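You operate a simulated robot arm through the tools that you are given. There is no shell and no other tool. Be economical: measure what you need, move in short steps, check, and stop when the job is done.

You are at the controls of a simulated two-armed robot. One attempt, no reset.

Task
The pump tripped on a shut throttle: close up, clear the fault, restart.
Fine: coupling cover shut and yellow thumbscrew run up first; free the bolt, isolator on; throttle wheel a quarter turn open and reset pressed before you start; leave it running.

It is judged by the outcome, as a careful person would: the job done as asked, and still so three seconds after it is handed in. It fails if anything else is knocked over, pushed out of place, dropped, spilled or broken. Lids that push on must go on centred and level and be pressed home; caps that screw on are set level and turned clockwise until they are tight.

Robot
Two 7-joint arms with three-finger grippers on one trunk, on a base that drives. Base frame: it is fixed to the floor where the robot stands at the start and does not move with it; the origin is under the middle of the robot, x ahead of it, y to its left, z up. Readings come in mm, rad, newtons and seconds.
The left shoulder is at the start at [62, 126, 1235], the right one opposite. With the tool pointing down near the work surface each hand reaches from about 360 to 820 mm from the robot's upright axis, wherever it stands, measured 20 degrees to its own side. Places, roughly: coupling cover [500, 0, 1200]; cream switch [-500, 1100, 1000]; dose bleed valve [-400, 1100, 1000]; dose dial [-500, 1200, 1000]; feed inlet valve [-1100, 1600, 700]; filter drain valve [-300, 700, 500]; filter vent valve [-300, 900, 800]; inlet drain valve [-1000, 1300, 600]; orange catch [-100, 700, 800]; pink thumbscrew [-800, 1300, 800]; pump bolt [1100, -100, 1200]; pump drain valve [700, -100, 400]; pump isolator [1000, -100, 1300]; reset button [500, 400, 1000]; return line valve [-1600, 2400, 900]; return tap [-1900, 2600, 900]. Payload 2.94 kg a hand.
The tool frame of a hand sits at the grasp point between the pads (the TCP): z along the fingers, y along the line on which they close. The tips reach 30 mm beyond it. Largest opening 128 mm; the body of the gripper starts 93 mm behind the TCP.
Orientation is that of the tool frame in the base frame, as a unit quaternion [x, y, z, w]. With the fingers straight down and closing along the base's y, the tool's x points along the base's -x, its y along +y and its z along -z.

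Tools
- The arms move only by the tool servo_tool. It takes "left_motion", "right_motion" or both (then of equal length, played together; a hand with none holds still); each is a list of rows, each an object of numbers (a shift or turn left out is 0, a gripper value left out holds the last): "gripper": the closure in counts, from 0 (fully open) to 255 (shut); "dx", "dy", "dz": the shift along the tool's x, y, z in mm; "wx", "wy", "wz": the turn, a rotation vector about the tool's x, y, z in rad. In form: [{"gripper": .., "dx": .., "dy": .., "dz": .., "wx": .., "wy": .., "wz": ..}, ...]. A call has 1 to 12 rows; each row is the pose to reach, as a shift and turn from the pose commanded when the call began, along the tool's axes at that moment. A row lasts 0.2 s, in which the tool goes at most 50 mm and 0.15 rad; a call with a longer step from one row to the next is refused whole, and so is a gripper value outside its range. A pose out of reach is approached as far as the arm can. The call stops where the force on the tool passes 90 N (or 10 N more than at its start, if that is more) or the arm is blocked; 0.2 s more then pass. Each finger halts on what it meets, pressing with about 24 N; the grip force reading is that of the motor and also rises with nothing between the fingers. The clock runs only during rows and for 0.2 s after the last one: add rows that repeat a pose to give the fingers time. The reply holds the time, the measured pose of the TCP, the force on the tool along the base axes, the opening and the grip force, in the units named above and with some noise, with the torque about the TCP (base axes, N m) and any sound that the robot's microphone picked up, and new pictures: "pictures" is both (left out), scene, wrist or none (wrist: the cameras of the hands that moved).
- Cameras (640 x 400 px; columns grow to the right, rows downward): "scene" is now at [136.5, 59.9, 1366.8]; the picture's right is [0.70, -0.72, 0.00], its down [-0.56, -0.54, -0.63] and it looks along [0.45, 0.44, -0.78] (base axes); focal length 214 px, centre (320, 200). "left" rides on the left gripper at [69, 15, -120] in its tool frame; the picture's right is [-0.22, 0.98, 0.00], its down [-0.82, -0.18, -0.54] and it looks along [-0.53, -0.12, 0.84] (tool axes); focal length 251 px, centre (320, 200). "right" rides on the right gripper at [69, -15, -120] in its tool frame; the picture's right is [0.21, 0.98, 0.00], its down [-0.82, 0.18, -0.54] and it looks along [-0.53, 0.12, 0.84] (tool axes); focal length 251 px, centre (320, 200). There is no depth. A picture from a camera that has moved, and an enlarged one, comes with that camera's place and axes in the base frame and with its lens. The place of the scene camera against the robot may be out by one fixed shift of up to 25 mm in any direction.
- raise_lower(by): slides the trunk up (or, below 0, down) by that many mm; the arms and the scene camera ride with it, the base frame stays. It gives what a move gives, with no picture.
- drive_base(legs): drives the robot by 1 to 6 legs, each [ahead, left, turn to the left] in mm, mm and rad, along the robot's own axes; the way and the turn of a leg run together, so that a leg with both is an arc; at most 1500 mm and 3.142 rad a leg. The arms and the cameras ride along, it lands a little off, and it stops where it bumps. It gives what a move gives, and a new picture of the scene camera.
- pan_tilt(pan, tilt): turns the head with the scene camera to pan (to the left, within 1.396 rad either way) and tilt (down, from -0.506 to 1.204), counted from straight ahead of the robot. It gives what a move gives, and a new picture of the scene camera.
- inspect(camera, box): a new picture of the part [left, top, right, bottom] of that camera's present view, enlarged. No time passes.
- close_job(): hands the job in; it is judged then, once.

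Go step by step. Nothing tells you exact positions but the pictures and the camera data: compare them with the known pose of the tool, close in by small moves and look again before you grip or let go. The budget is 120 turns and 260 pictures, counting those below and the enlarged ones. Unless the task says otherwise, let go and move clear before handing in.

The tools are called after "Emit:" as a command line: name --argument value ..., lists and objects as JSON in quotes. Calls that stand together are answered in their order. servo_tool: Moves the arms, as the interface text tells. Its arguments: {"type":"object","properties":{"left_motion":{"type":"array","items":{"type":"object","properties":{"gripper":{"type":"number"},"dx":{"type":"number"},"dy":{"type":"number"},"dz":{"type":"number"},"wx":{"type":"number"},"wy":{"type":"number"},"wz":{"type":"number"}}}},"right_motion":{"type":"array","items":{"type":"object","properties":{"gripper":{"type":"number"},"dx":{"type":"number"},"dy":{"type":"number"},"dz":{"type":"number"},"wx":{"type":"number"},"wy":{"type":"number"},"wz":{"type":"number"}}}},"pictures":{"type":"string","enum":["both","scene","wrist","none"]}},"required":[]} The other tools are called the same way: raise_lower (by) slides the trunk up or down; drive_base (legs) drives the base; pan_tilt (pan, tilt) turns the head that bears the scene camera; inspect (camera, box) takes an enlarged picture of a part of a camera's view; close_job () hands the job in.

At the start:

```text
time_s: 0.0
left_ee_pos: [568.7, 368.2, 998.5]
left_tool_rot: [-0.001, 1.0, 0.0, -0.001]
left_ft_force: [0.2, -0.5, 0.2]
left_wrist_torque: [0.01, -0.04, 0.0]
left_grip_width: 127.9
left_gripper_force: 0.0
right_ee_pos: [567.3, -85.3, 999.7]
right_tool_rot: [0.001, 1.0, 0.001, 0.0]
right_ft_force: [-0.2, 0.0, -0.3]
right_wrist_torque: [0.01, 0.04, 0.01]
right_grip_width: 128.0
right_gripper_force: 0.0
trunk travel left (down, up): [-450.0, 97.0]
robot x, y, heading: [-2.4, 1.5, -0.002]
head pan, tilt: [0.77, 0.894]
```

scene: 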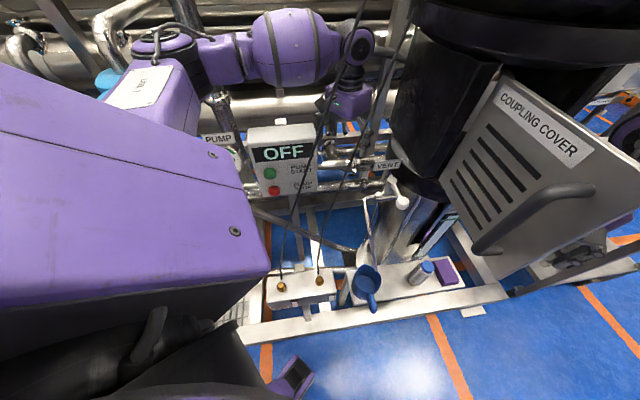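
right: 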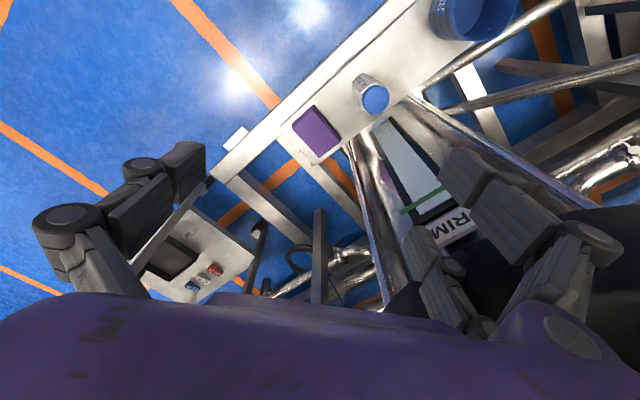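
left: 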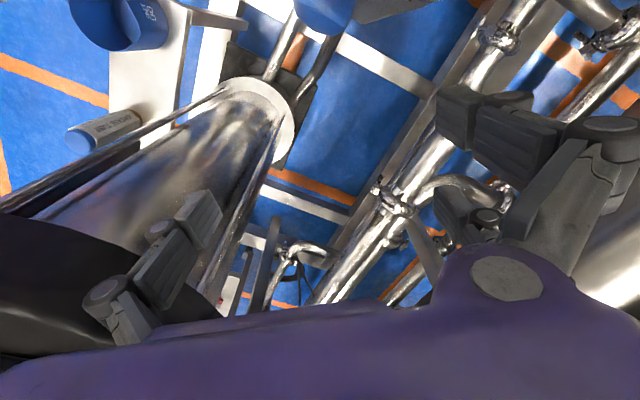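

I see the panel (OFF), the open coupling cover to the right, and parts of the skid. I look around first to place everything.

Emit:
pan_tilt --pan 0.0 --tilt 0.5

Emit:
pan_tilt --pan -0.5 --tilt 0.3

Emit:
pan_tilt --pan 0.6 --tilt 0.5

```text
time_s: 1.1
left_ee_pos: [567.7, 368.2, 1000.5]
left_tool_rot: [-0.001, 1.0, -0.001, 0.0]
left_ft_force: [-0.2, 0.7, -0.1]
left_wrist_torque: [0.01, 0.03, -0.02]
left_grip_width: 127.9
left_gripper_force: 0.0
right_ee_pos: [566.6, -82.5, 999.4]
right_tool_rot: [0.0, 1.0, 0.0, 0.0]
right_ft_force: [0.4, 0.3, 0.2]
right_wrist_torque: [0.03, 0.02, -0.03]
right_grip_width: 127.9
right_gripper_force: 0.0
trunk travel left (down, up): [-450.0, 97.0]
robot x, y, heading: [-3.6, 4.6, 0.0]
head pan, tilt: [0.0, 0.499]
camera scene: at [173.0, 7.4, 1400.1], right [0.0, -1.0, 0.0], down [-0.48, 0.0, -0.88], along [0.88, 0.0, -0.48], focal length 214 px, centre (320, 200)
```

scene: 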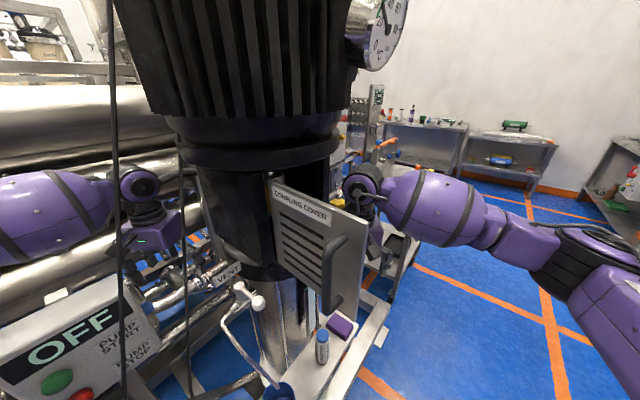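

```text
time_s: 2.0
left_ee_pos: [569.1, 367.2, 1000.2]
left_tool_rot: [0.0, 1.0, 0.0, 0.001]
left_ft_force: [0.0, -0.7, 0.2]
left_wrist_torque: [-0.01, 0.0, 0.01]
left_grip_width: 128.1
left_gripper_force: 0.0
right_ee_pos: [565.3, -84.3, 999.4]
right_tool_rot: [0.0, 1.0, 0.0, 0.0]
right_ft_force: [-0.7, -0.5, 0.4]
right_wrist_torque: [0.01, -0.01, -0.01]
right_grip_width: 128.0
right_gripper_force: 0.1
trunk travel left (down, up): [-450.0, 97.0]
robot x, y, heading: [-1.5, -2.6, -0.006]
head pan, tilt: [-0.499, 0.3]
camera scene: at [164.1, -37.5, 1418.5], right [-0.48, -0.88, 0.0], down [-0.26, 0.14, -0.96], along [0.84, -0.46, -0.3], focal length 214 px, centre (320, 200)
```

scene: 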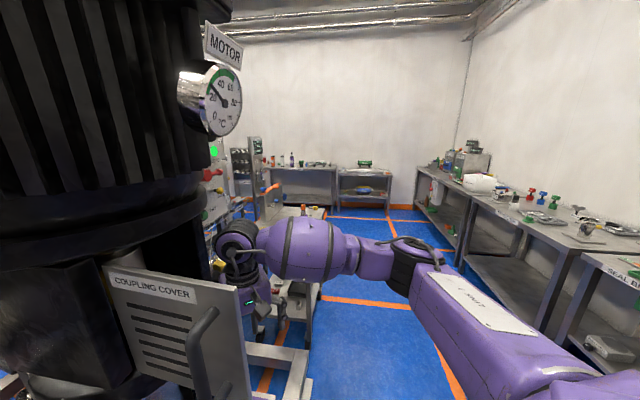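

```text
time_s: 3.4
left_ee_pos: [568.7, 367.3, 999.0]
left_tool_rot: [0.0, 1.0, 0.0, 0.0]
left_ft_force: [0.5, 0.1, 0.4]
left_wrist_torque: [-0.02, -0.01, -0.01]
left_grip_width: 128.0
left_gripper_force: 0.1
right_ee_pos: [565.9, -85.0, 1000.9]
right_tool_rot: [0.0, 1.0, 0.001, 0.001]
right_ft_force: [-0.3, -0.1, 0.3]
right_wrist_torque: [0.01, 0.03, 0.03]
right_grip_width: 128.2
right_gripper_force: 0.1
trunk travel left (down, up): [-450.0, 97.0]
robot x, y, heading: [2.7, 1.0, 0.002]
head pan, tilt: [0.6, 0.499]
camera scene: at [157.2, 58.4, 1400.2], right [0.56, -0.83, 0.0], down [-0.4, -0.27, -0.88], along [0.72, 0.5, -0.48], focal length 214 px, centre (320, 200)
```

scene: 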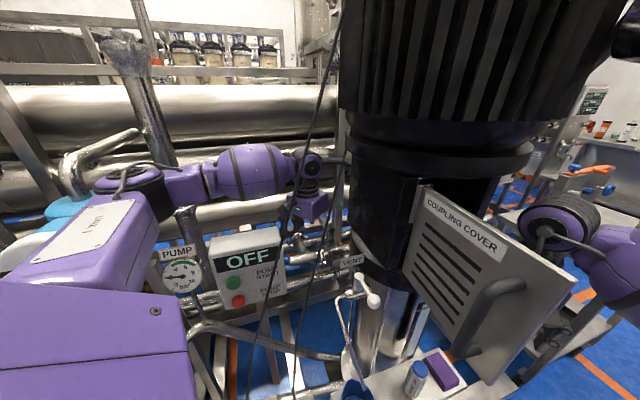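

The cover hangs open with its hinge on the left; the isolator looks to be the red item behind the motor on the right. I enlarge details.

Emit:
inspect --camera "scene" --box '[140, 180, 400, 400]'

Emit:
inspect --camera "scene" --box '[380, 120, 640, 390]'

Emit:
pan_tilt --pan -0.25 --tilt 0.25

Emit:
inspect --camera "scene" --box '[220, 130, 420, 380]'

```text
1.82 times, centred on (270, 290) of scene
camera zoom: at [157.2, 58.4, 1400.2], right [0.56, -0.83, 0.0], down [-0.4, -0.27, -0.88], along [0.72, 0.5, -0.48], focal length 390 px, centre (411, 36)
```

zoom: 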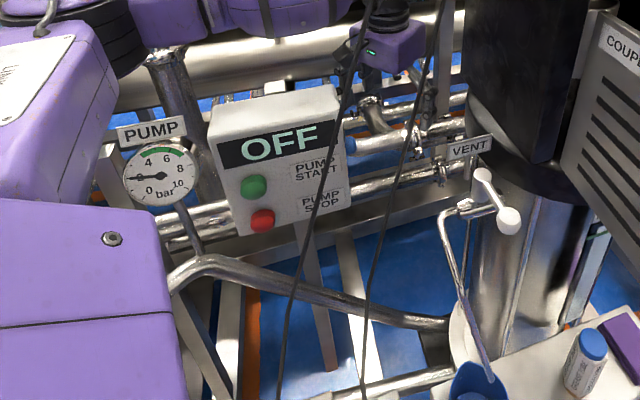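

```text
1.48 times, centred on (510, 255) of scene
camera zoom: at [157.2, 58.4, 1400.2], right [0.56, -0.83, 0.0], down [-0.4, -0.27, -0.88], along [0.72, 0.5, -0.48], focal length 318 px, centre (38, 118)
```

zoom: 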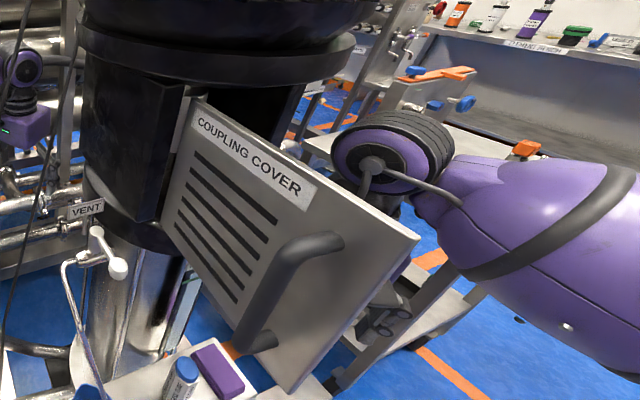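

```text
time_s: 4.5
left_ee_pos: [568.6, 369.0, 1000.1]
left_tool_rot: [-0.001, 1.0, 0.001, -0.001]
left_ft_force: [0.2, -0.2, -0.1]
left_wrist_torque: [0.0, 0.01, 0.0]
left_grip_width: 128.0
left_gripper_force: 0.1
right_ee_pos: [564.6, -84.0, 1000.7]
right_tool_rot: [0.001, 1.0, 0.0, 0.0]
right_ft_force: [1.1, 0.2, -0.1]
right_wrist_torque: [-0.02, 0.0, 0.0]
right_grip_width: 128.2
right_gripper_force: 0.0
trunk travel left (down, up): [-450.0, 97.0]
robot x, y, heading: [1.2, -0.5, -0.001]
head pan, tilt: [-0.25, 0.25]
camera scene: at [172.6, -15.9, 1423.2], right [-0.25, -0.97, 0.0], down [-0.24, 0.06, -0.97], along [0.94, -0.24, -0.25], focal length 214 px, centre (320, 200)
```

scene: 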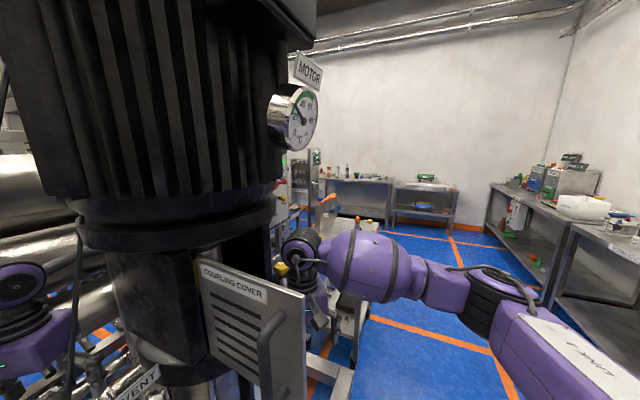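

```text
1.60 times, centred on (320, 255) of scene
camera zoom: at [172.6, -15.9, 1423.2], right [-0.25, -0.97, 0.0], down [-0.24, 0.06, -0.97], along [0.94, -0.24, -0.25], focal length 343 px, centre (320, 112)
```

zoom: 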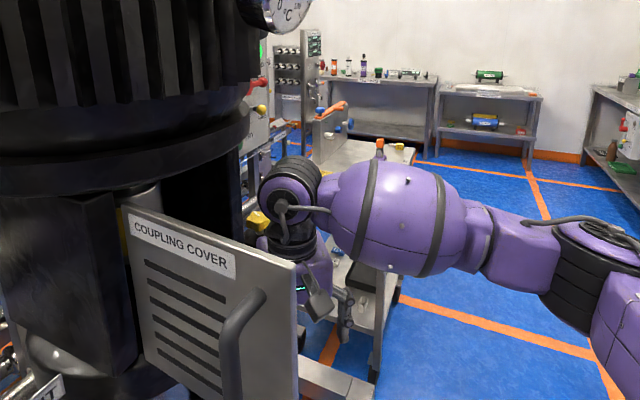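

The yellow thumbscrew seems to be behind the cover on the right of the lantern; two thin cords hang near my left hand. I look more closely around the left hand and cords before moving anything.

Emit:
pan_tilt --pan 0.5 --tilt 0.0

Emit:
pan_tilt --pan 1.1 --tilt 0.6

Emit:
pan_tilt --pan 0.2 --tilt 1.15

Emit:
pan_tilt --pan -1.3 --tilt 0.6

```text
time_s: 5.6
left_ee_pos: [567.7, 367.3, 1000.3]
left_tool_rot: [-0.001, 1.0, -0.001, 0.001]
left_ft_force: [0.2, 0.6, 0.6]
left_wrist_torque: [-0.02, -0.01, -0.01]
left_grip_width: 128.0
left_gripper_force: 0.0
right_ee_pos: [566.9, -84.6, 998.4]
right_tool_rot: [-0.001, 1.0, 0.0, 0.001]
right_ft_force: [-1.0, -0.7, -0.3]
right_wrist_torque: [0.01, 0.01, 0.01]
right_grip_width: 127.9
right_gripper_force: 0.0
trunk travel left (down, up): [-450.0, 97.0]
robot x, y, heading: [-2.6, 0.5, 0.004]
head pan, tilt: [0.499, 0.0]
camera scene: at [161.2, 50.1, 1446.2], right [0.48, -0.88, 0.0], down [0.0, 0.0, -1.0], along [0.88, 0.48, 0.0], focal length 214 px, centre (320, 200)
```

scene: 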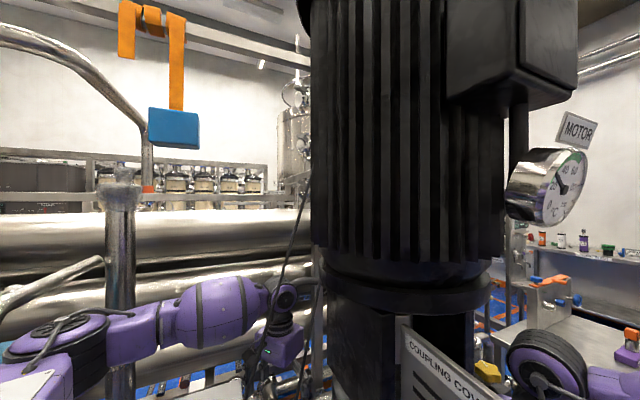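

```text
time_s: 6.6
left_ee_pos: [568.6, 368.4, 999.1]
left_tool_rot: [-0.001, 1.0, 0.0, 0.0]
left_ft_force: [-0.1, -0.5, 0.2]
left_wrist_torque: [0.02, 0.01, -0.01]
left_grip_width: 128.3
left_gripper_force: 0.1
right_ee_pos: [565.8, -83.8, 1001.1]
right_tool_rot: [0.0, 1.0, 0.0, 0.0]
right_ft_force: [-0.5, -0.1, 0.3]
right_wrist_torque: [0.0, 0.0, -0.01]
right_grip_width: 127.8
right_gripper_force: 0.0
trunk travel left (down, up): [-450.0, 97.0]
robot x, y, heading: [1.3, 1.8, -0.0]
head pan, tilt: [1.1, 0.6]
camera scene: at [122.3, 85.8, 1391.1], right [0.89, -0.45, 0.0], down [-0.26, -0.5, -0.83], along [0.38, 0.74, -0.56], focal length 214 px, centre (320, 200)
```

scene: 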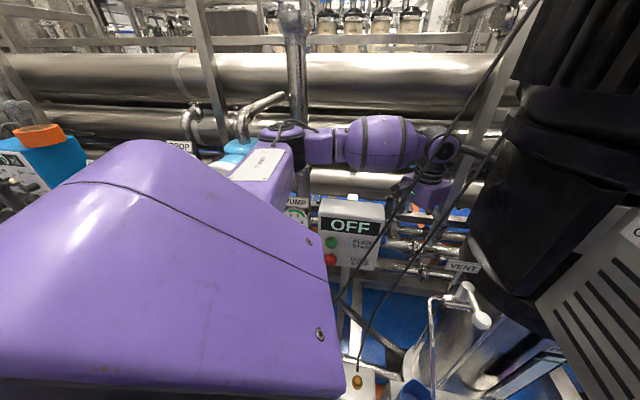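

```text
time_s: 7.8
left_ee_pos: [568.5, 368.3, 1000.7]
left_tool_rot: [0.0, 1.0, 0.0, 0.0]
left_ft_force: [-0.5, 0.5, 0.2]
left_wrist_torque: [-0.03, -0.01, -0.03]
left_grip_width: 128.1
left_gripper_force: 0.2
right_ee_pos: [566.0, -84.3, 999.9]
right_tool_rot: [0.0, 1.0, -0.001, 0.0]
right_ft_force: [0.4, -0.2, 0.4]
right_wrist_torque: [0.02, 0.0, 0.01]
right_grip_width: 127.9
right_gripper_force: 0.1
trunk travel left (down, up): [-450.0, 97.0]
robot x, y, heading: [-0.2, 1.3, 0.0]
head pan, tilt: [0.201, 1.15]
camera scene: at [143.2, 53.2, 1367.7], right [0.6, -0.8, 0.0], down [-0.62, -0.47, -0.64], along [0.51, 0.38, -0.77], focal length 214 px, centre (320, 200)
```

scene: 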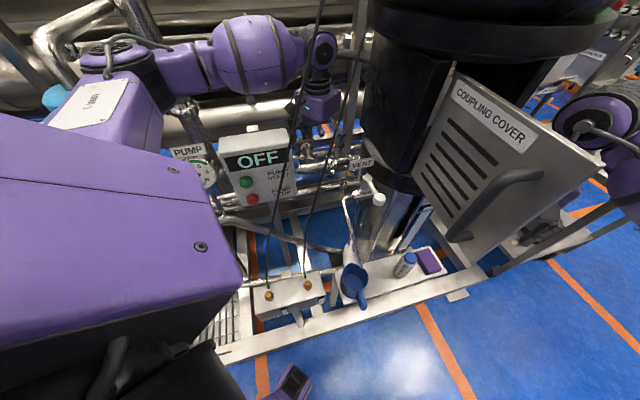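

```text
time_s: 9.4
left_ee_pos: [568.9, 366.6, 1000.5]
left_tool_rot: [-0.001, 1.0, 0.0, 0.001]
left_ft_force: [-0.7, 0.1, 0.0]
left_wrist_torque: [-0.02, -0.02, -0.03]
left_grip_width: 128.1
left_gripper_force: 0.0
right_ee_pos: [564.9, -84.3, 1000.2]
right_tool_rot: [0.0, 1.0, 0.0, 0.001]
right_ft_force: [0.4, -0.7, 0.3]
right_wrist_torque: [0.01, -0.03, 0.01]
right_grip_width: 127.9
right_gripper_force: 0.0
trunk travel left (down, up): [-450.0, 97.0]
robot x, y, heading: [0.4, 2.8, -0.001]
head pan, tilt: [-1.3, 0.6]
camera scene: at [106.5, -78.1, 1391.1], right [-0.96, -0.28, 0.0], down [-0.16, 0.54, -0.82], along [0.23, -0.79, -0.57], focal length 214 px, centre (320, 200)
```

scene: 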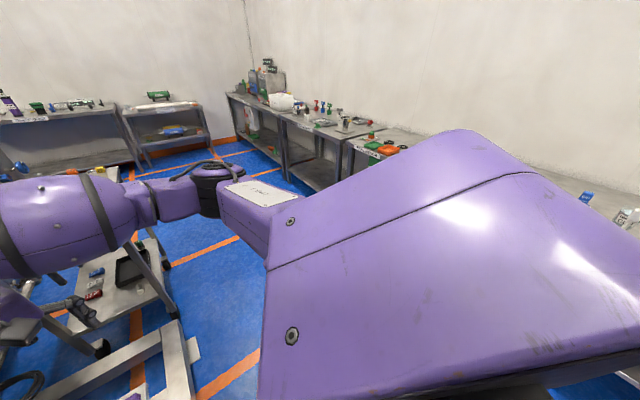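

Cords run roughly at (385, 230), clear of the left hand's straight-back path. I slide the right hand away to the right, clear of the cover, then back the robot off for a better view.

Emit:
servo_tool --right_motion '[{"dy": -45}, {"dy": -90}, {"dy": -135}, {"dy": -180}, {"dy": -225}]' --pictures "scene"

Emit:
drive_base --legs '[[-250, 0, 0]]'

Emit:
pan_tilt --pan 0.1 --tilt 0.5

```text
time_s: 10.6
left_ee_pos: [567.8, 367.0, 999.1]
left_tool_rot: [-0.001, 1.0, 0.0, 0.0]
left_ft_force: [-0.8, -0.3, 0.5]
left_wrist_torque: [0.0, 0.0, -0.03]
left_grip_width: 127.9
left_gripper_force: 0.0
right_ee_pos: [565.7, -311.7, 1001.5]
right_tool_rot: [0.0, 1.0, 0.001, 0.001]
right_ft_force: [-0.8, -0.2, 0.2]
right_wrist_torque: [0.02, -0.03, -0.02]
right_grip_width: 128.0
right_gripper_force: 0.1
trunk travel left (down, up): [-450.0, 97.0]
robot x, y, heading: [-0.2, 2.0, -0.0]
head pan, tilt: [-1.3, 0.6]
camera scene: at [105.3, -79.2, 1391.0], right [-0.96, -0.27, 0.0], down [-0.15, 0.55, -0.82], along [0.22, -0.79, -0.57], focal length 214 px, centre (320, 200)
```

scene: 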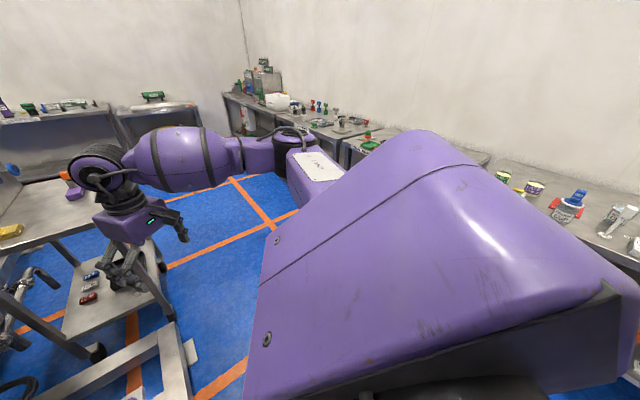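

```text
time_s: 11.8
left_ee_pos: [517.9, 373.3, 1009.8]
left_tool_rot: [0.006, 1.0, 0.003, 0.028]
left_ft_force: [16.0, 8.1, -5.3]
left_wrist_torque: [-0.98, 0.48, -1.27]
left_grip_width: 126.8
left_gripper_force: 0.0
right_ee_pos: [497.5, -310.7, 1001.3]
right_tool_rot: [0.002, 1.0, -0.001, 0.0]
right_ft_force: [-0.3, 0.1, -0.3]
right_wrist_torque: [-0.02, 0.0, 0.03]
right_grip_width: 128.2
right_gripper_force: 0.1
trunk travel left (down, up): [-450.0, 97.0]
robot x, y, heading: [-70.2, -0.0, 0.0]
head pan, tilt: [-1.3, 0.6]
stopped in leg 1: the force on the tool passed its limit at 151 N (the readings are from after the stop); the commanded pose is now the measured one
camera scene: at [36.8, -76.3, 1390.9], right [-0.96, -0.26, 0.0], down [-0.15, 0.54, -0.83], along [0.22, -0.8, -0.56], focal length 214 px, centre (320, 200)
```

scene: 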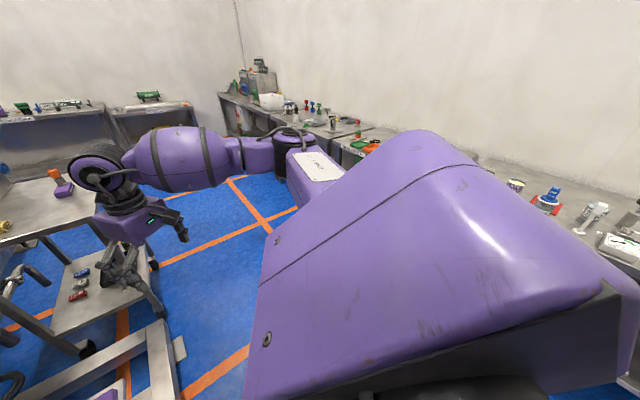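

```text
time_s: 13.3
left_ee_pos: [515.5, 373.5, 1008.3]
left_tool_rot: [0.006, 1.0, 0.004, 0.027]
left_ft_force: [17.7, 8.8, -6.8]
left_wrist_torque: [-1.0, 0.67, -1.55]
left_grip_width: 127.9
left_gripper_force: 0.1
right_ee_pos: [498.0, -311.2, 998.8]
right_tool_rot: [0.001, 1.0, -0.001, -0.001]
right_ft_force: [0.6, -0.3, 0.5]
right_wrist_torque: [0.04, -0.01, -0.01]
right_grip_width: 128.2
right_gripper_force: 0.1
trunk travel left (down, up): [-450.0, 97.0]
robot x, y, heading: [-71.0, -0.1, -0.001]
head pan, tilt: [0.099, 0.499]
camera scene: at [105.4, 17.6, 1399.6], right [0.1, -1.0, 0.0], down [-0.48, -0.05, -0.88], along [0.87, 0.08, -0.48], focal length 214 px, centre (320, 200)
```

scene: 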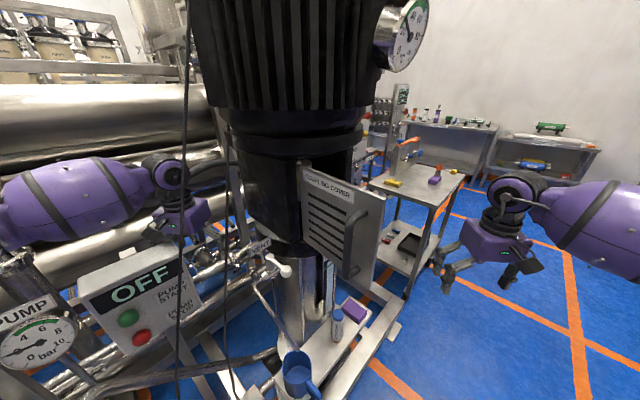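

The left hand caught something, most likely the panel's back. I relieve it by moving ahead, then look.

Emit:
servo_tool --left_motion '[{"dx": -20}, {"dx": -35}]' --pictures "wrist"

Emit:
inspect --camera "scene" --box '[60, 130, 320, 350]'

```text
time_s: 13.9
left_ee_pos: [548.7, 371.2, 1012.6]
left_tool_rot: [0.006, 1.0, 0.004, 0.026]
left_ft_force: [0.1, 0.0, 0.3]
left_wrist_torque: [-0.01, 0.02, 0.02]
left_grip_width: 128.1
left_gripper_force: 0.0
right_ee_pos: [495.7, -313.2, 1002.0]
right_tool_rot: [0.0, 1.0, 0.0, 0.0]
right_ft_force: [0.8, -1.1, 0.7]
right_wrist_torque: [-0.02, 0.02, -0.01]
right_grip_width: 127.9
right_gripper_force: 0.0
trunk travel left (down, up): [-450.0, 97.0]
robot x, y, heading: [-71.5, -2.5, 0.003]
head pan, tilt: [0.099, 0.499]
camera left: at [473.6, 387.3, 1128.3], right [0.23, 0.97, 0.02], down [0.79, -0.19, 0.58], along [0.57, -0.12, -0.81], focal length 251 px, centre (320, 200)
```

left: 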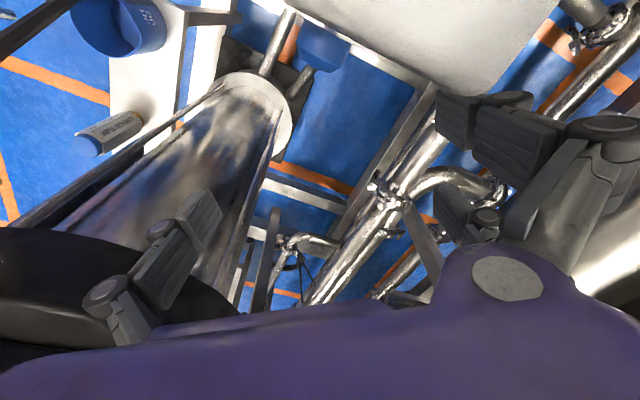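

```text
1.82 times, centred on (190, 240) of scene
camera zoom: at [103.1, 16.2, 1400.0], right [0.1, -1.0, 0.0], down [-0.48, -0.05, -0.88], along [0.87, 0.09, -0.48], focal length 390 px, centre (556, 127)
```

zoom: 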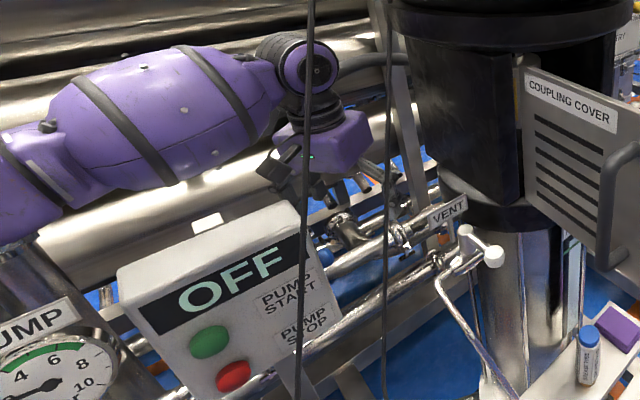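

The white panel is directly behind the left fingers, at about their height. I raise the left hand well above it and look down.

Emit:
servo_tool --left_motion '[{"dz": -45}, {"dz": -90}, {"dz": -135}, {"dz": -180}]' --pictures "both"

```text
time_s: 14.9
left_ee_pos: [535.8, 368.7, 1195.2]
left_tool_rot: [0.006, 1.0, 0.004, 0.027]
left_ft_force: [-0.5, -0.5, 0.6]
left_wrist_torque: [0.03, -0.03, -0.01]
left_grip_width: 128.0
left_gripper_force: 0.0
right_ee_pos: [494.9, -314.8, 1003.1]
right_tool_rot: [0.002, 1.0, 0.0, 0.001]
right_ft_force: [-0.3, 0.9, 0.7]
right_wrist_torque: [0.01, -0.05, -0.01]
right_grip_width: 127.9
right_gripper_force: 0.2
trunk travel left (down, up): [-450.0, 97.0]
robot x, y, heading: [-74.9, -2.2, -0.004]
head pan, tilt: [0.099, 0.499]
camera scene: at [100.6, 15.0, 1400.4], right [0.1, -1.0, 0.0], down [-0.48, -0.05, -0.88], along [0.87, 0.09, -0.48], focal length 214 px, centre (320, 200)
camera left: at [459.6, 385.2, 1310.2], right [0.23, 0.97, 0.02], down [0.79, -0.19, 0.58], along [0.57, -0.12, -0.81], focal length 251 px, centre (320, 200)
```

scene: 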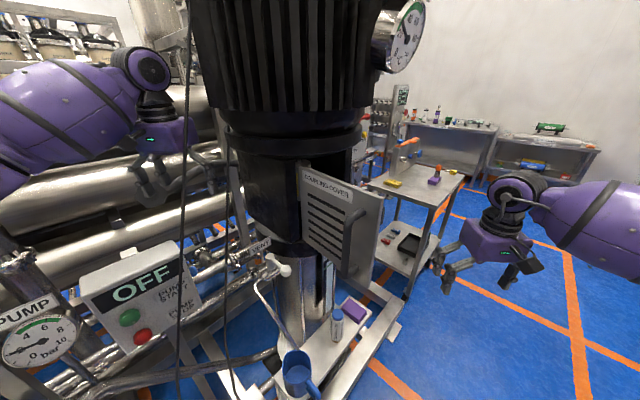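
left: 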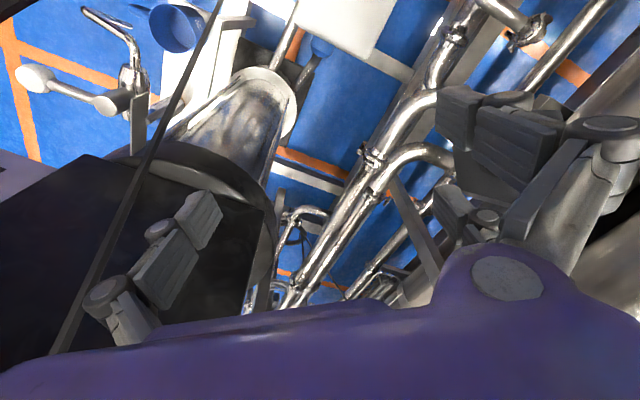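

Left hand is now above the panel; the blue knob at about (490, 390, 940) by the panel's side is probably the reset. I back off straight.

Emit:
drive_base --legs '[[-300, 0, 0]]'

```text
time_s: 16.9
left_ee_pos: [243.8, 372.9, 1193.8]
left_tool_rot: [0.003, 1.0, 0.003, 0.026]
left_ft_force: [-0.2, 0.1, -0.4]
left_wrist_torque: [-0.04, -0.03, 0.01]
left_grip_width: 127.8
left_gripper_force: 0.1
right_ee_pos: [207.4, -309.2, 1000.9]
right_tool_rot: [-0.003, 1.0, 0.0, -0.001]
right_ft_force: [0.3, 1.2, 0.5]
right_wrist_torque: [0.01, -0.01, 0.0]
right_grip_width: 127.9
right_gripper_force: 0.0
trunk travel left (down, up): [-450.0, 97.0]
robot x, y, heading: [-363.2, 2.1, 0.013]
head pan, tilt: [0.099, 0.499]
camera scene: at [-188.8, 16.6, 1400.1], right [0.1, -0.99, 0.0], down [-0.48, -0.05, -0.88], along [0.87, 0.09, -0.48], focal length 214 px, centre (320, 200)
```

scene: 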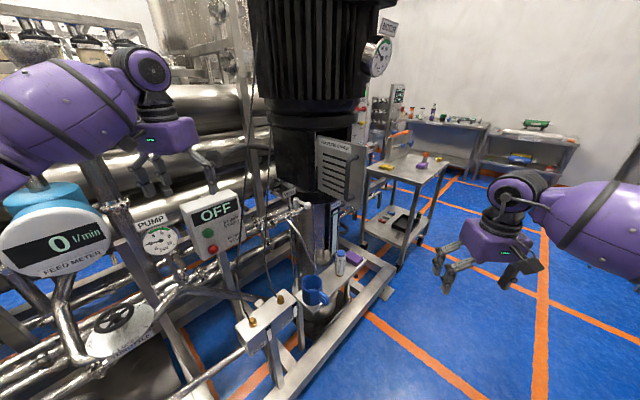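

Now I see the throttle wheel at lower left with its plate, the panel and the cover. I enlarge these.

Emit:
inspect --camera "scene" --box '[0, 170, 260, 390]'

Emit:
inspect --camera "scene" --box '[260, 70, 420, 280]'

Emit:
pan_tilt --pan 1.2 --tilt 0.7

```text
1.82 times, centred on (130, 280) of scene
camera zoom: at [-188.8, 16.6, 1400.1], right [0.1, -0.99, 0.0], down [-0.48, -0.05, -0.88], along [0.87, 0.09, -0.48], focal length 390 px, centre (666, 54)
```

zoom: 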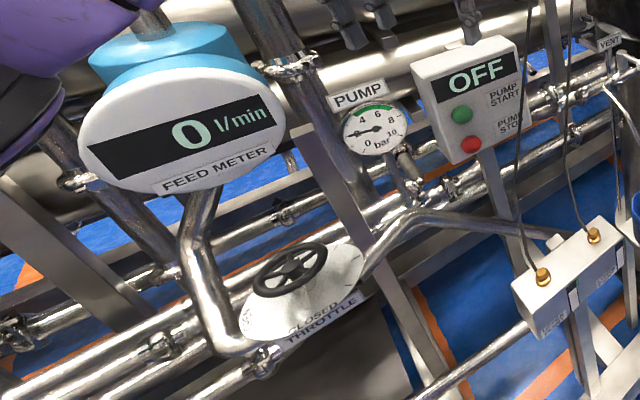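

```text
1.90 times, centred on (340, 175) of scene
camera zoom: at [-188.8, 16.6, 1400.1], right [0.1, -0.99, 0.0], down [-0.48, -0.05, -0.88], along [0.87, 0.09, -0.48], focal length 408 px, centre (282, 248)
```

zoom: 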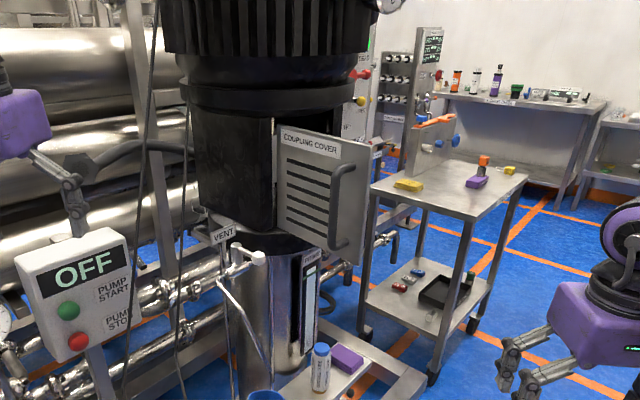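

```text
time_s: 18.2
left_ee_pos: [243.2, 373.1, 1193.5]
left_tool_rot: [0.002, 1.0, 0.004, 0.027]
left_ft_force: [-0.3, 0.6, 1.1]
left_wrist_torque: [0.02, -0.01, -0.05]
left_grip_width: 128.0
left_gripper_force: 0.1
right_ee_pos: [206.1, -307.9, 1001.1]
right_tool_rot: [-0.002, 1.0, 0.0, 0.0]
right_ft_force: [0.2, 0.7, -0.7]
right_wrist_torque: [0.01, 0.0, -0.02]
right_grip_width: 127.9
right_gripper_force: 0.0
trunk travel left (down, up): [-450.0, 97.0]
robot x, y, heading: [-360.9, -3.0, 0.003]
head pan, tilt: [1.201, 0.7]
camera scene: at [-249.2, 86.5, 1382.4], right [0.93, -0.36, 0.0], down [-0.23, -0.6, -0.77], along [0.27, 0.71, -0.64], focal length 214 px, centre (320, 200)
```

scene: 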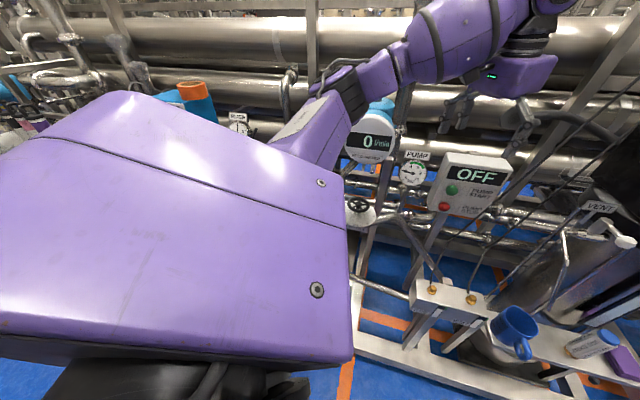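

I need a view of the lantern from the right. I drive to the right and look at the cover from there.

Emit:
drive_base --legs '[[0, -450, 0], [250, 0, 0.6]]'

Emit:
pan_tilt --pan 0.0 --tilt 0.3

```text
time_s: 24.4
left_ee_pos: [151.8, 275.2, 1192.9]
left_tool_rot: [-0.297, 0.954, 0.011, 0.025]
left_ft_force: [0.2, 0.0, 0.6]
left_wrist_torque: [0.0, -0.02, 0.0]
left_grip_width: 128.1
left_gripper_force: 0.1
right_ee_pos: [510.8, -305.5, 1001.1]
right_tool_rot: [-0.301, 0.954, 0.0, 0.001]
right_ft_force: [-0.5, -0.4, -0.3]
right_wrist_torque: [-0.01, 0.01, -0.01]
right_grip_width: 127.8
right_gripper_force: 0.0
trunk travel left (down, up): [-450.0, 97.0]
robot x, y, heading: [-130.0, -379.7, 0.615]
head pan, tilt: [1.201, 0.7]
camera scene: at [-86.6, -234.6, 1382.5], right [0.97, 0.24, 0.0], down [0.15, -0.63, -0.77], along [-0.18, 0.74, -0.64], focal length 214 px, centre (320, 200)
```

scene: 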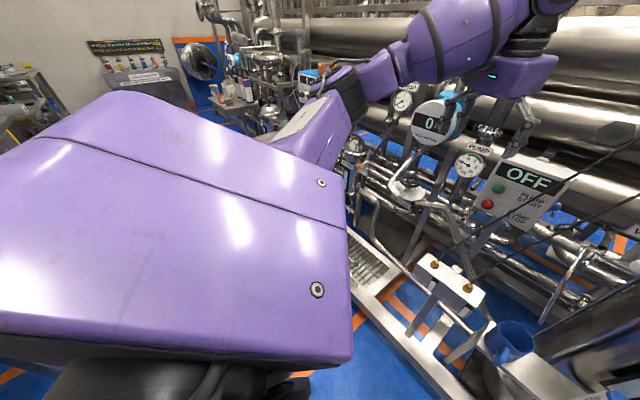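

```text
time_s: 25.8
left_ee_pos: [152.2, 276.6, 1194.1]
left_tool_rot: [-0.297, 0.955, 0.012, 0.025]
left_ft_force: [-0.1, 0.8, 0.5]
left_wrist_torque: [-0.01, -0.01, 0.01]
left_grip_width: 128.1
left_gripper_force: 0.0
right_ee_pos: [511.8, -306.2, 1000.3]
right_tool_rot: [-0.301, 0.953, -0.001, 0.0]
right_ft_force: [-0.4, 0.2, -0.5]
right_wrist_torque: [0.02, 0.01, -0.04]
right_grip_width: 127.8
right_gripper_force: 0.2
trunk travel left (down, up): [-450.0, 97.0]
robot x, y, heading: [-130.5, -378.3, 0.613]
head pan, tilt: [0.0, 0.3]
camera scene: at [10.3, -263.2, 1418.5], right [0.58, -0.82, 0.0], down [-0.24, -0.17, -0.96], along [0.78, 0.55, -0.3], focal length 214 px, centre (320, 200)
```

scene: 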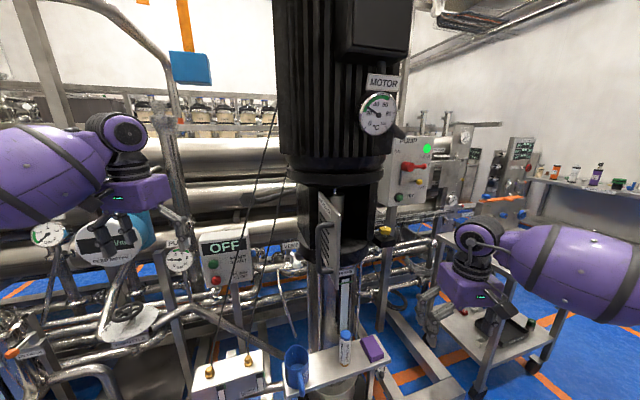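

Emit:
inspect --camera "scene" --box '[270, 90, 470, 300]'

Emit:
inspect --camera "scene" --box '[370, 110, 490, 230]'

```text
1.90 times, centred on (370, 195) of scene
camera zoom: at [10.3, -263.2, 1418.5], right [0.58, -0.82, 0.0], down [-0.24, -0.17, -0.96], along [0.78, 0.55, -0.3], focal length 408 px, centre (225, 210)
```

zoom: 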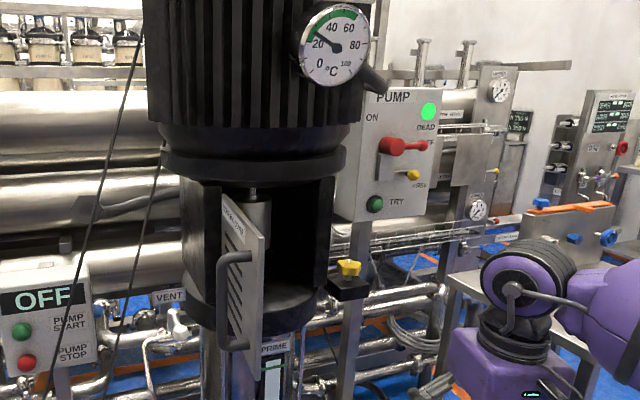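

```text
3.33 times, centred on (430, 170) of scene
camera zoom: at [10.3, -263.2, 1418.5], right [0.58, -0.82, 0.0], down [-0.24, -0.17, -0.96], along [0.78, 0.55, -0.3], focal length 715 px, centre (-47, 300)
```

zoom: 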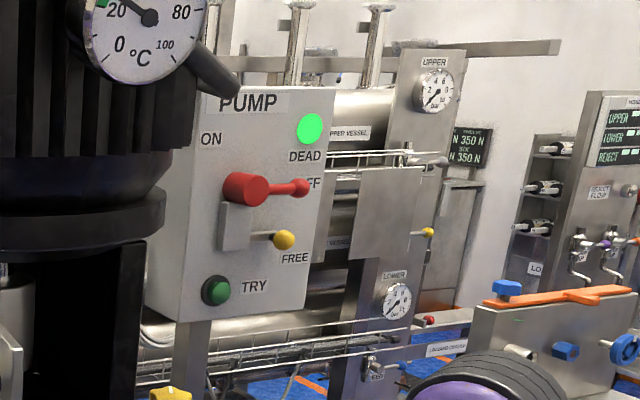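

Now it's clear: the cover's hinge is at about (506, 92), free edge near (394, -48); the yellow thumbscrew at (732, -44, 1077) on a black bracket; the PUMP isolator box is behind with its red lever at OFF and bolt with yellow ball. I bring the right hand up, pitched forward with fingers closed, to push the cover shut.

Emit:
servo_tool --right_motion '[{"wy": -0.15, "dz": -30, "dx": 15, "gripper": 255}, {"wy": -0.3, "dz": -60, "dx": 30}, {"wy": -0.45, "dz": -90, "dx": 50}, {"wy": -0.6, "dz": -110, "dx": 70}, {"wy": -0.75, "dz": -130, "dx": 90}, {"wy": -0.9, "dz": -150, "dx": 105}]' --pictures "both"

```text
time_s: 27.1
left_ee_pos: [152.7, 277.5, 1193.0]
left_tool_rot: [-0.297, 0.955, 0.012, 0.024]
left_ft_force: [0.2, 0.4, -0.3]
left_wrist_torque: [0.0, 0.02, -0.03]
left_grip_width: 128.0
left_gripper_force: 0.0
right_ee_pos: [470.6, -363.7, 1120.0]
right_tool_rot: [-0.25, 0.881, 0.103, 0.388]
right_ft_force: [-0.5, -0.4, -0.8]
right_wrist_torque: [0.01, 0.04, -0.01]
right_grip_width: 0.2
right_gripper_force: 3.2
right hand out of reach, approached as far as the arm can: row 5, 6
trunk travel left (down, up): [-450.0, 97.0]
robot x, y, heading: [-129.3, -374.1, 0.613]
head pan, tilt: [0.0, 0.3]
camera scene: at [11.6, -262.2, 1418.3], right [0.58, -0.82, 0.0], down [-0.24, -0.17, -0.95], along [0.78, 0.55, -0.3], focal length 214 px, centre (320, 200)
camera right: at [362.4, -447.5, 1149.8], right [-0.63, 0.76, -0.17], down [0.03, 0.25, 0.97], along [0.77, 0.61, -0.18], focal length 251 px, centre (320, 200)
```

scene: 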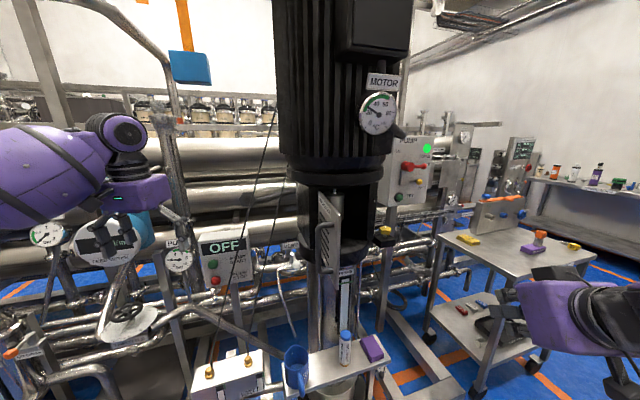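
right: 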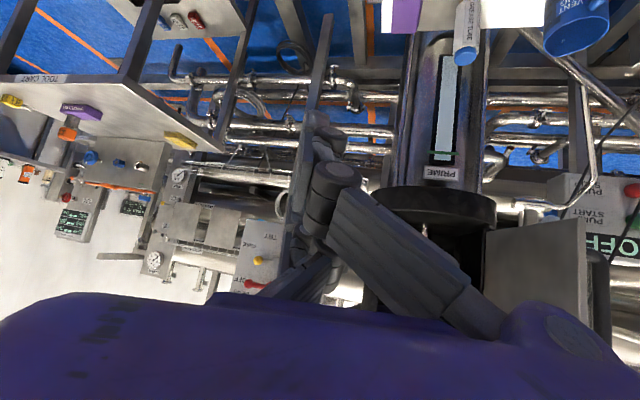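

The wrist view is upside-down, but usable. I move the hand left across the front, staying back of the cover's free edge.

Emit:
servo_tool --right_motion '[{"dy": 45, "dz": -10, "dx": -10}, {"dy": 90, "dz": -20, "dx": -20}, {"dy": 135, "dz": -27, "dx": -29}, {"dy": 180, "dz": -27, "dx": -29}, {"dy": 225, "dz": -27, "dx": -29}, {"dy": 270, "dz": -27, "dx": -29}, {"dy": 315, "dz": -27, "dx": -29}, {"dy": 360, "dz": -27, "dx": -29}, {"dy": 400, "dz": -27, "dx": -29}]' --pictures "both"

```text
time_s: 29.1
left_ee_pos: [151.7, 276.6, 1193.7]
left_tool_rot: [-0.296, 0.955, 0.011, 0.025]
left_ft_force: [0.0, 0.5, -0.2]
left_wrist_torque: [0.01, 0.02, -0.03]
left_grip_width: 128.1
left_gripper_force: 0.0
right_ee_pos: [334.7, -144.8, 1158.5]
right_tool_rot: [-0.25, 0.88, 0.103, 0.39]
right_ft_force: [0.1, -0.1, -0.1]
right_wrist_torque: [0.04, -0.01, -0.03]
right_grip_width: 0.1
right_gripper_force: 2.8
right hand out of reach, approached as far as the arm can: row 1, 6, 7, 8, 9
trunk travel left (down, up): [-450.0, 97.0]
robot x, y, heading: [-135.6, -377.4, 0.615]
head pan, tilt: [0.0, 0.3]
camera scene: at [10.4, -262.7, 1418.5], right [0.58, -0.82, 0.0], down [-0.24, -0.17, -0.96], along [0.78, 0.55, -0.3], focal length 214 px, centre (320, 200)
camera right: at [227.0, -228.1, 1188.4], right [-0.63, 0.76, -0.17], down [0.03, 0.25, 0.97], along [0.77, 0.61, -0.18], focal length 251 px, centre (320, 200)
```

scene: 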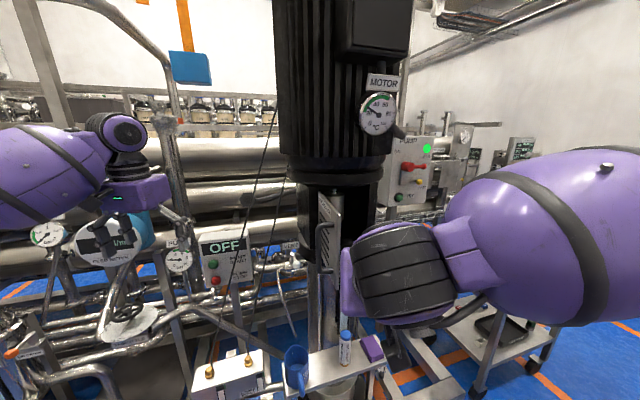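
right: 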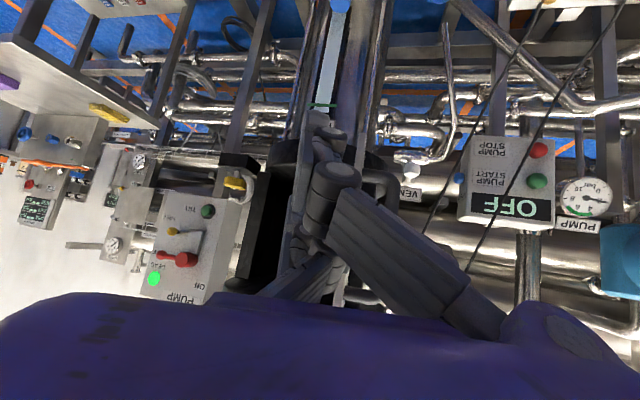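

The arm is folded near its limit there, so I'll shift the base instead. First I pull the left hand back and up to clear the feed meter, then shift left and ahead.

Emit:
servo_tool --left_motion '[{"dx": 30, "dz": -25}, {"dx": 60, "dz": -50}, {"dx": 90, "dz": -75}, {"dx": 120, "dz": -100}]' --pictures "none"

Emit:
drive_base --legs '[[0, 200, 0], [90, 0, 0]]'

Emit:
inspect --camera "right" --box '[0, 0, 640, 400]'

```text
time_s: 30.1
left_ee_pos: [47.4, 204.0, 1289.0]
left_tool_rot: [-0.297, 0.954, 0.012, 0.025]
left_ft_force: [-1.0, -0.4, 0.2]
left_wrist_torque: [0.01, -0.03, 0.0]
left_grip_width: 128.0
left_gripper_force: 0.1
right_ee_pos: [334.1, -146.2, 1160.3]
right_tool_rot: [-0.25, 0.88, 0.103, 0.391]
right_ft_force: [-0.7, -0.5, 0.7]
right_wrist_torque: [0.03, 0.0, -0.01]
right_grip_width: 0.0
right_gripper_force: 2.9
trunk travel left (down, up): [-450.0, 97.0]
robot x, y, heading: [-132.0, -375.0, 0.615]
head pan, tilt: [0.0, 0.3]
```

```text
time_s: 33.2
left_ee_pos: [4.4, 415.4, 1287.8]
left_tool_rot: [-0.3, 0.954, 0.011, 0.024]
left_ft_force: [0.2, -1.3, 0.6]
left_wrist_torque: [-0.02, 0.02, -0.01]
left_grip_width: 128.1
left_gripper_force: 0.0
right_ee_pos: [292.6, 67.9, 1158.8]
right_tool_rot: [-0.252, 0.879, 0.105, 0.391]
right_ft_force: [-0.2, 0.8, -0.1]
right_wrist_torque: [-0.05, 0.0, 0.0]
right_grip_width: 0.3
right_gripper_force: 3.1
trunk travel left (down, up): [-450.0, 97.0]
robot x, y, heading: [-171.6, -164.7, 0.615]
head pan, tilt: [0.0, 0.3]
camera scene: at [-31.4, -52.8, 1418.7], right [0.58, -0.81, 0.0], down [-0.24, -0.17, -0.96], along [0.78, 0.55, -0.3], focal length 214 px, centre (320, 200)
```

scene: 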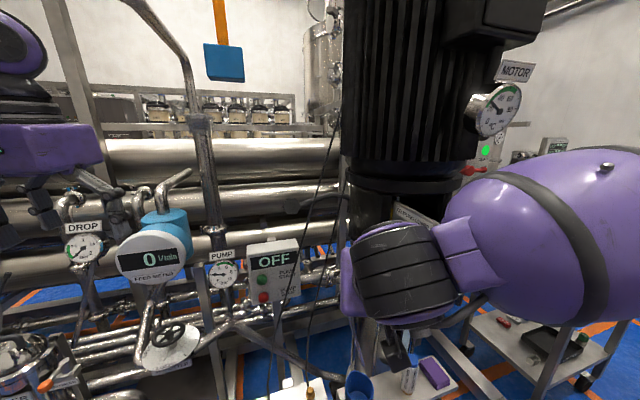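

```text
1.00 times, centred on (320, 200) of right (not enlarged: the box is as wide or as high as the picture)
camera zoom: at [184.9, -16.8, 1188.8], right [-0.64, 0.75, -0.17], down [0.03, 0.24, 0.97], along [0.77, 0.61, -0.18], focal length 251 px, centre (320, 200)
```

zoom: 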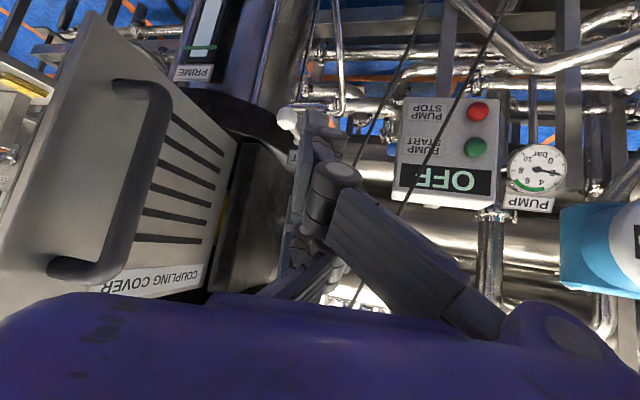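

Hand is on the outer side of the cover, with the handle to its right. I ease forward 50 mm and then push to the right.

Emit:
servo_tool --right_motion '[{"dz": 37, "dx": -34}, {"dz": 37, "dx": -34, "dy": -35}, {"dz": 37, "dx": -34, "dy": -70}, {"dz": 37, "dx": -34, "dy": -100}, {"dz": 37, "dx": -34, "dy": -130}]' --pictures "wrist"

```text
refused: row 1 steps farther than a row can; nothing moved
```

Emit:
servo_tool --right_motion '[{"dz": 19, "dx": -17}, {"dz": 37, "dx": -34}, {"dz": 37, "dx": -34, "dy": -35}, {"dz": 37, "dx": -34, "dy": -70}, {"dz": 37, "dx": -34, "dy": -100}, {"dz": 37, "dx": -34, "dy": -130}]' --pictures "both"

```text
time_s: 34.6
left_ee_pos: [5.7, 413.2, 1289.2]
left_tool_rot: [-0.3, 0.954, 0.012, 0.025]
left_ft_force: [-0.5, -0.3, 0.3]
left_wrist_torque: [0.0, -0.01, 0.01]
left_grip_width: 128.1
left_gripper_force: 0.0
right_ee_pos: [403.3, -16.9, 1159.5]
right_tool_rot: [-0.253, 0.879, 0.107, 0.389]
right_ft_force: [-1.0, 0.2, 0.3]
right_wrist_torque: [-0.02, -0.02, 0.03]
right_grip_width: 0.0
right_gripper_force: 3.0
right hand out of reach, approached as far as the arm can: row 2
trunk travel left (down, up): [-450.0, 97.0]
robot x, y, heading: [-173.6, -168.9, 0.622]
head pan, tilt: [0.0, 0.3]
camera scene: at [-30.7, -54.2, 1418.7], right [0.58, -0.81, 0.0], down [-0.24, -0.17, -0.96], along [0.78, 0.55, -0.3], focal length 214 px, centre (320, 200)
camera right: at [296.1, -100.9, 1188.8], right [-0.64, 0.75, -0.17], down [0.03, 0.24, 0.97], along [0.77, 0.61, -0.18], focal length 251 px, centre (320, 200)
```

scene: 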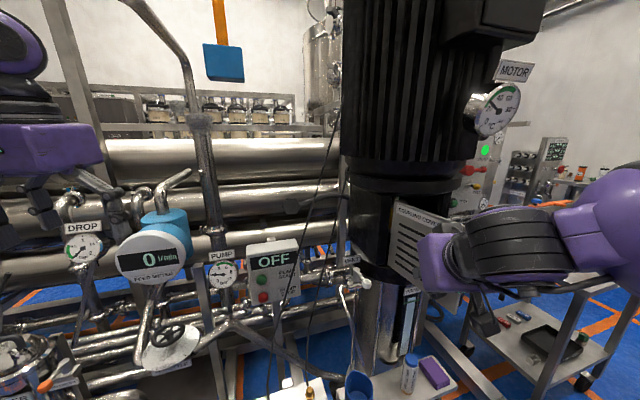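
right: 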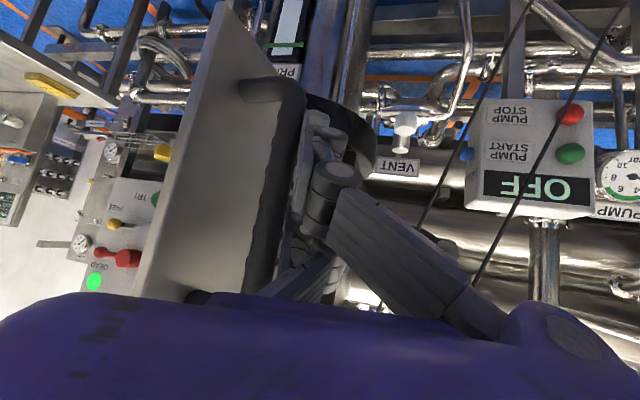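

The finger is on the handle. I follow the arc about the hinge to swing the cover closed.

Emit:
servo_tool --right_motion '[{"dz": 6, "dx": -6, "dy": -22}, {"dz": 12, "dx": -12, "dy": -45}, {"dz": 25, "dx": -23, "dy": -66}, {"dz": 37, "dx": -34, "dy": -85}, {"dz": 54, "dx": -49, "dy": -100}, {"dz": 70, "dx": -64, "dy": -112}]' --pictures "both"

```text
time_s: 36.0
left_ee_pos: [5.0, 416.3, 1286.8]
left_tool_rot: [-0.3, 0.954, 0.012, 0.025]
left_ft_force: [-0.5, 0.2, -0.5]
left_wrist_torque: [0.0, 0.01, 0.02]
left_grip_width: 128.3
left_gripper_force: 0.0
right_ee_pos: [543.4, -61.2, 1162.4]
right_tool_rot: [-0.252, 0.88, 0.104, 0.389]
right_ft_force: [0.5, 0.7, 0.2]
right_wrist_torque: [0.0, -0.01, 0.0]
right_grip_width: 0.2
right_gripper_force: 2.9
trunk travel left (down, up): [-450.0, 97.0]
robot x, y, heading: [-169.5, -169.8, 0.621]
head pan, tilt: [0.0, 0.3]
camera scene: at [-30.5, -52.0, 1418.4], right [0.58, -0.81, 0.0], down [-0.24, -0.17, -0.96], along [0.78, 0.55, -0.3], focal length 214 px, centre (320, 200)
camera right: at [436.7, -145.1, 1192.3], right [-0.64, 0.75, -0.17], down [0.03, 0.25, 0.97], along [0.77, 0.61, -0.18], focal length 251 px, centre (320, 200)
```

scene: 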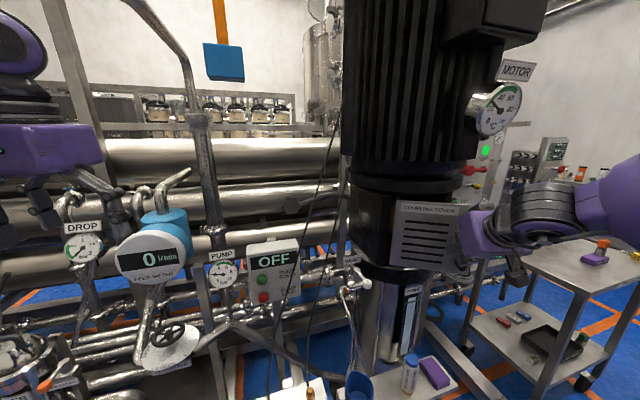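
right: 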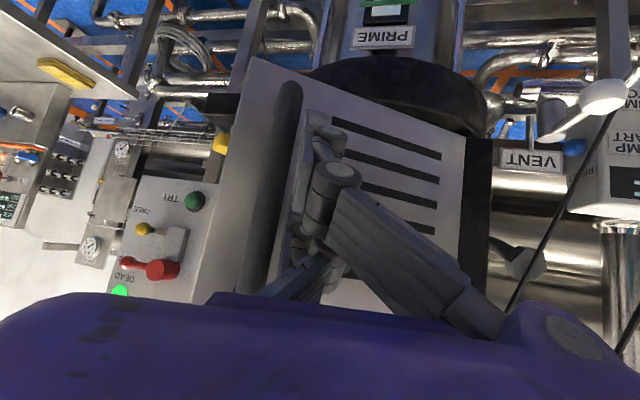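

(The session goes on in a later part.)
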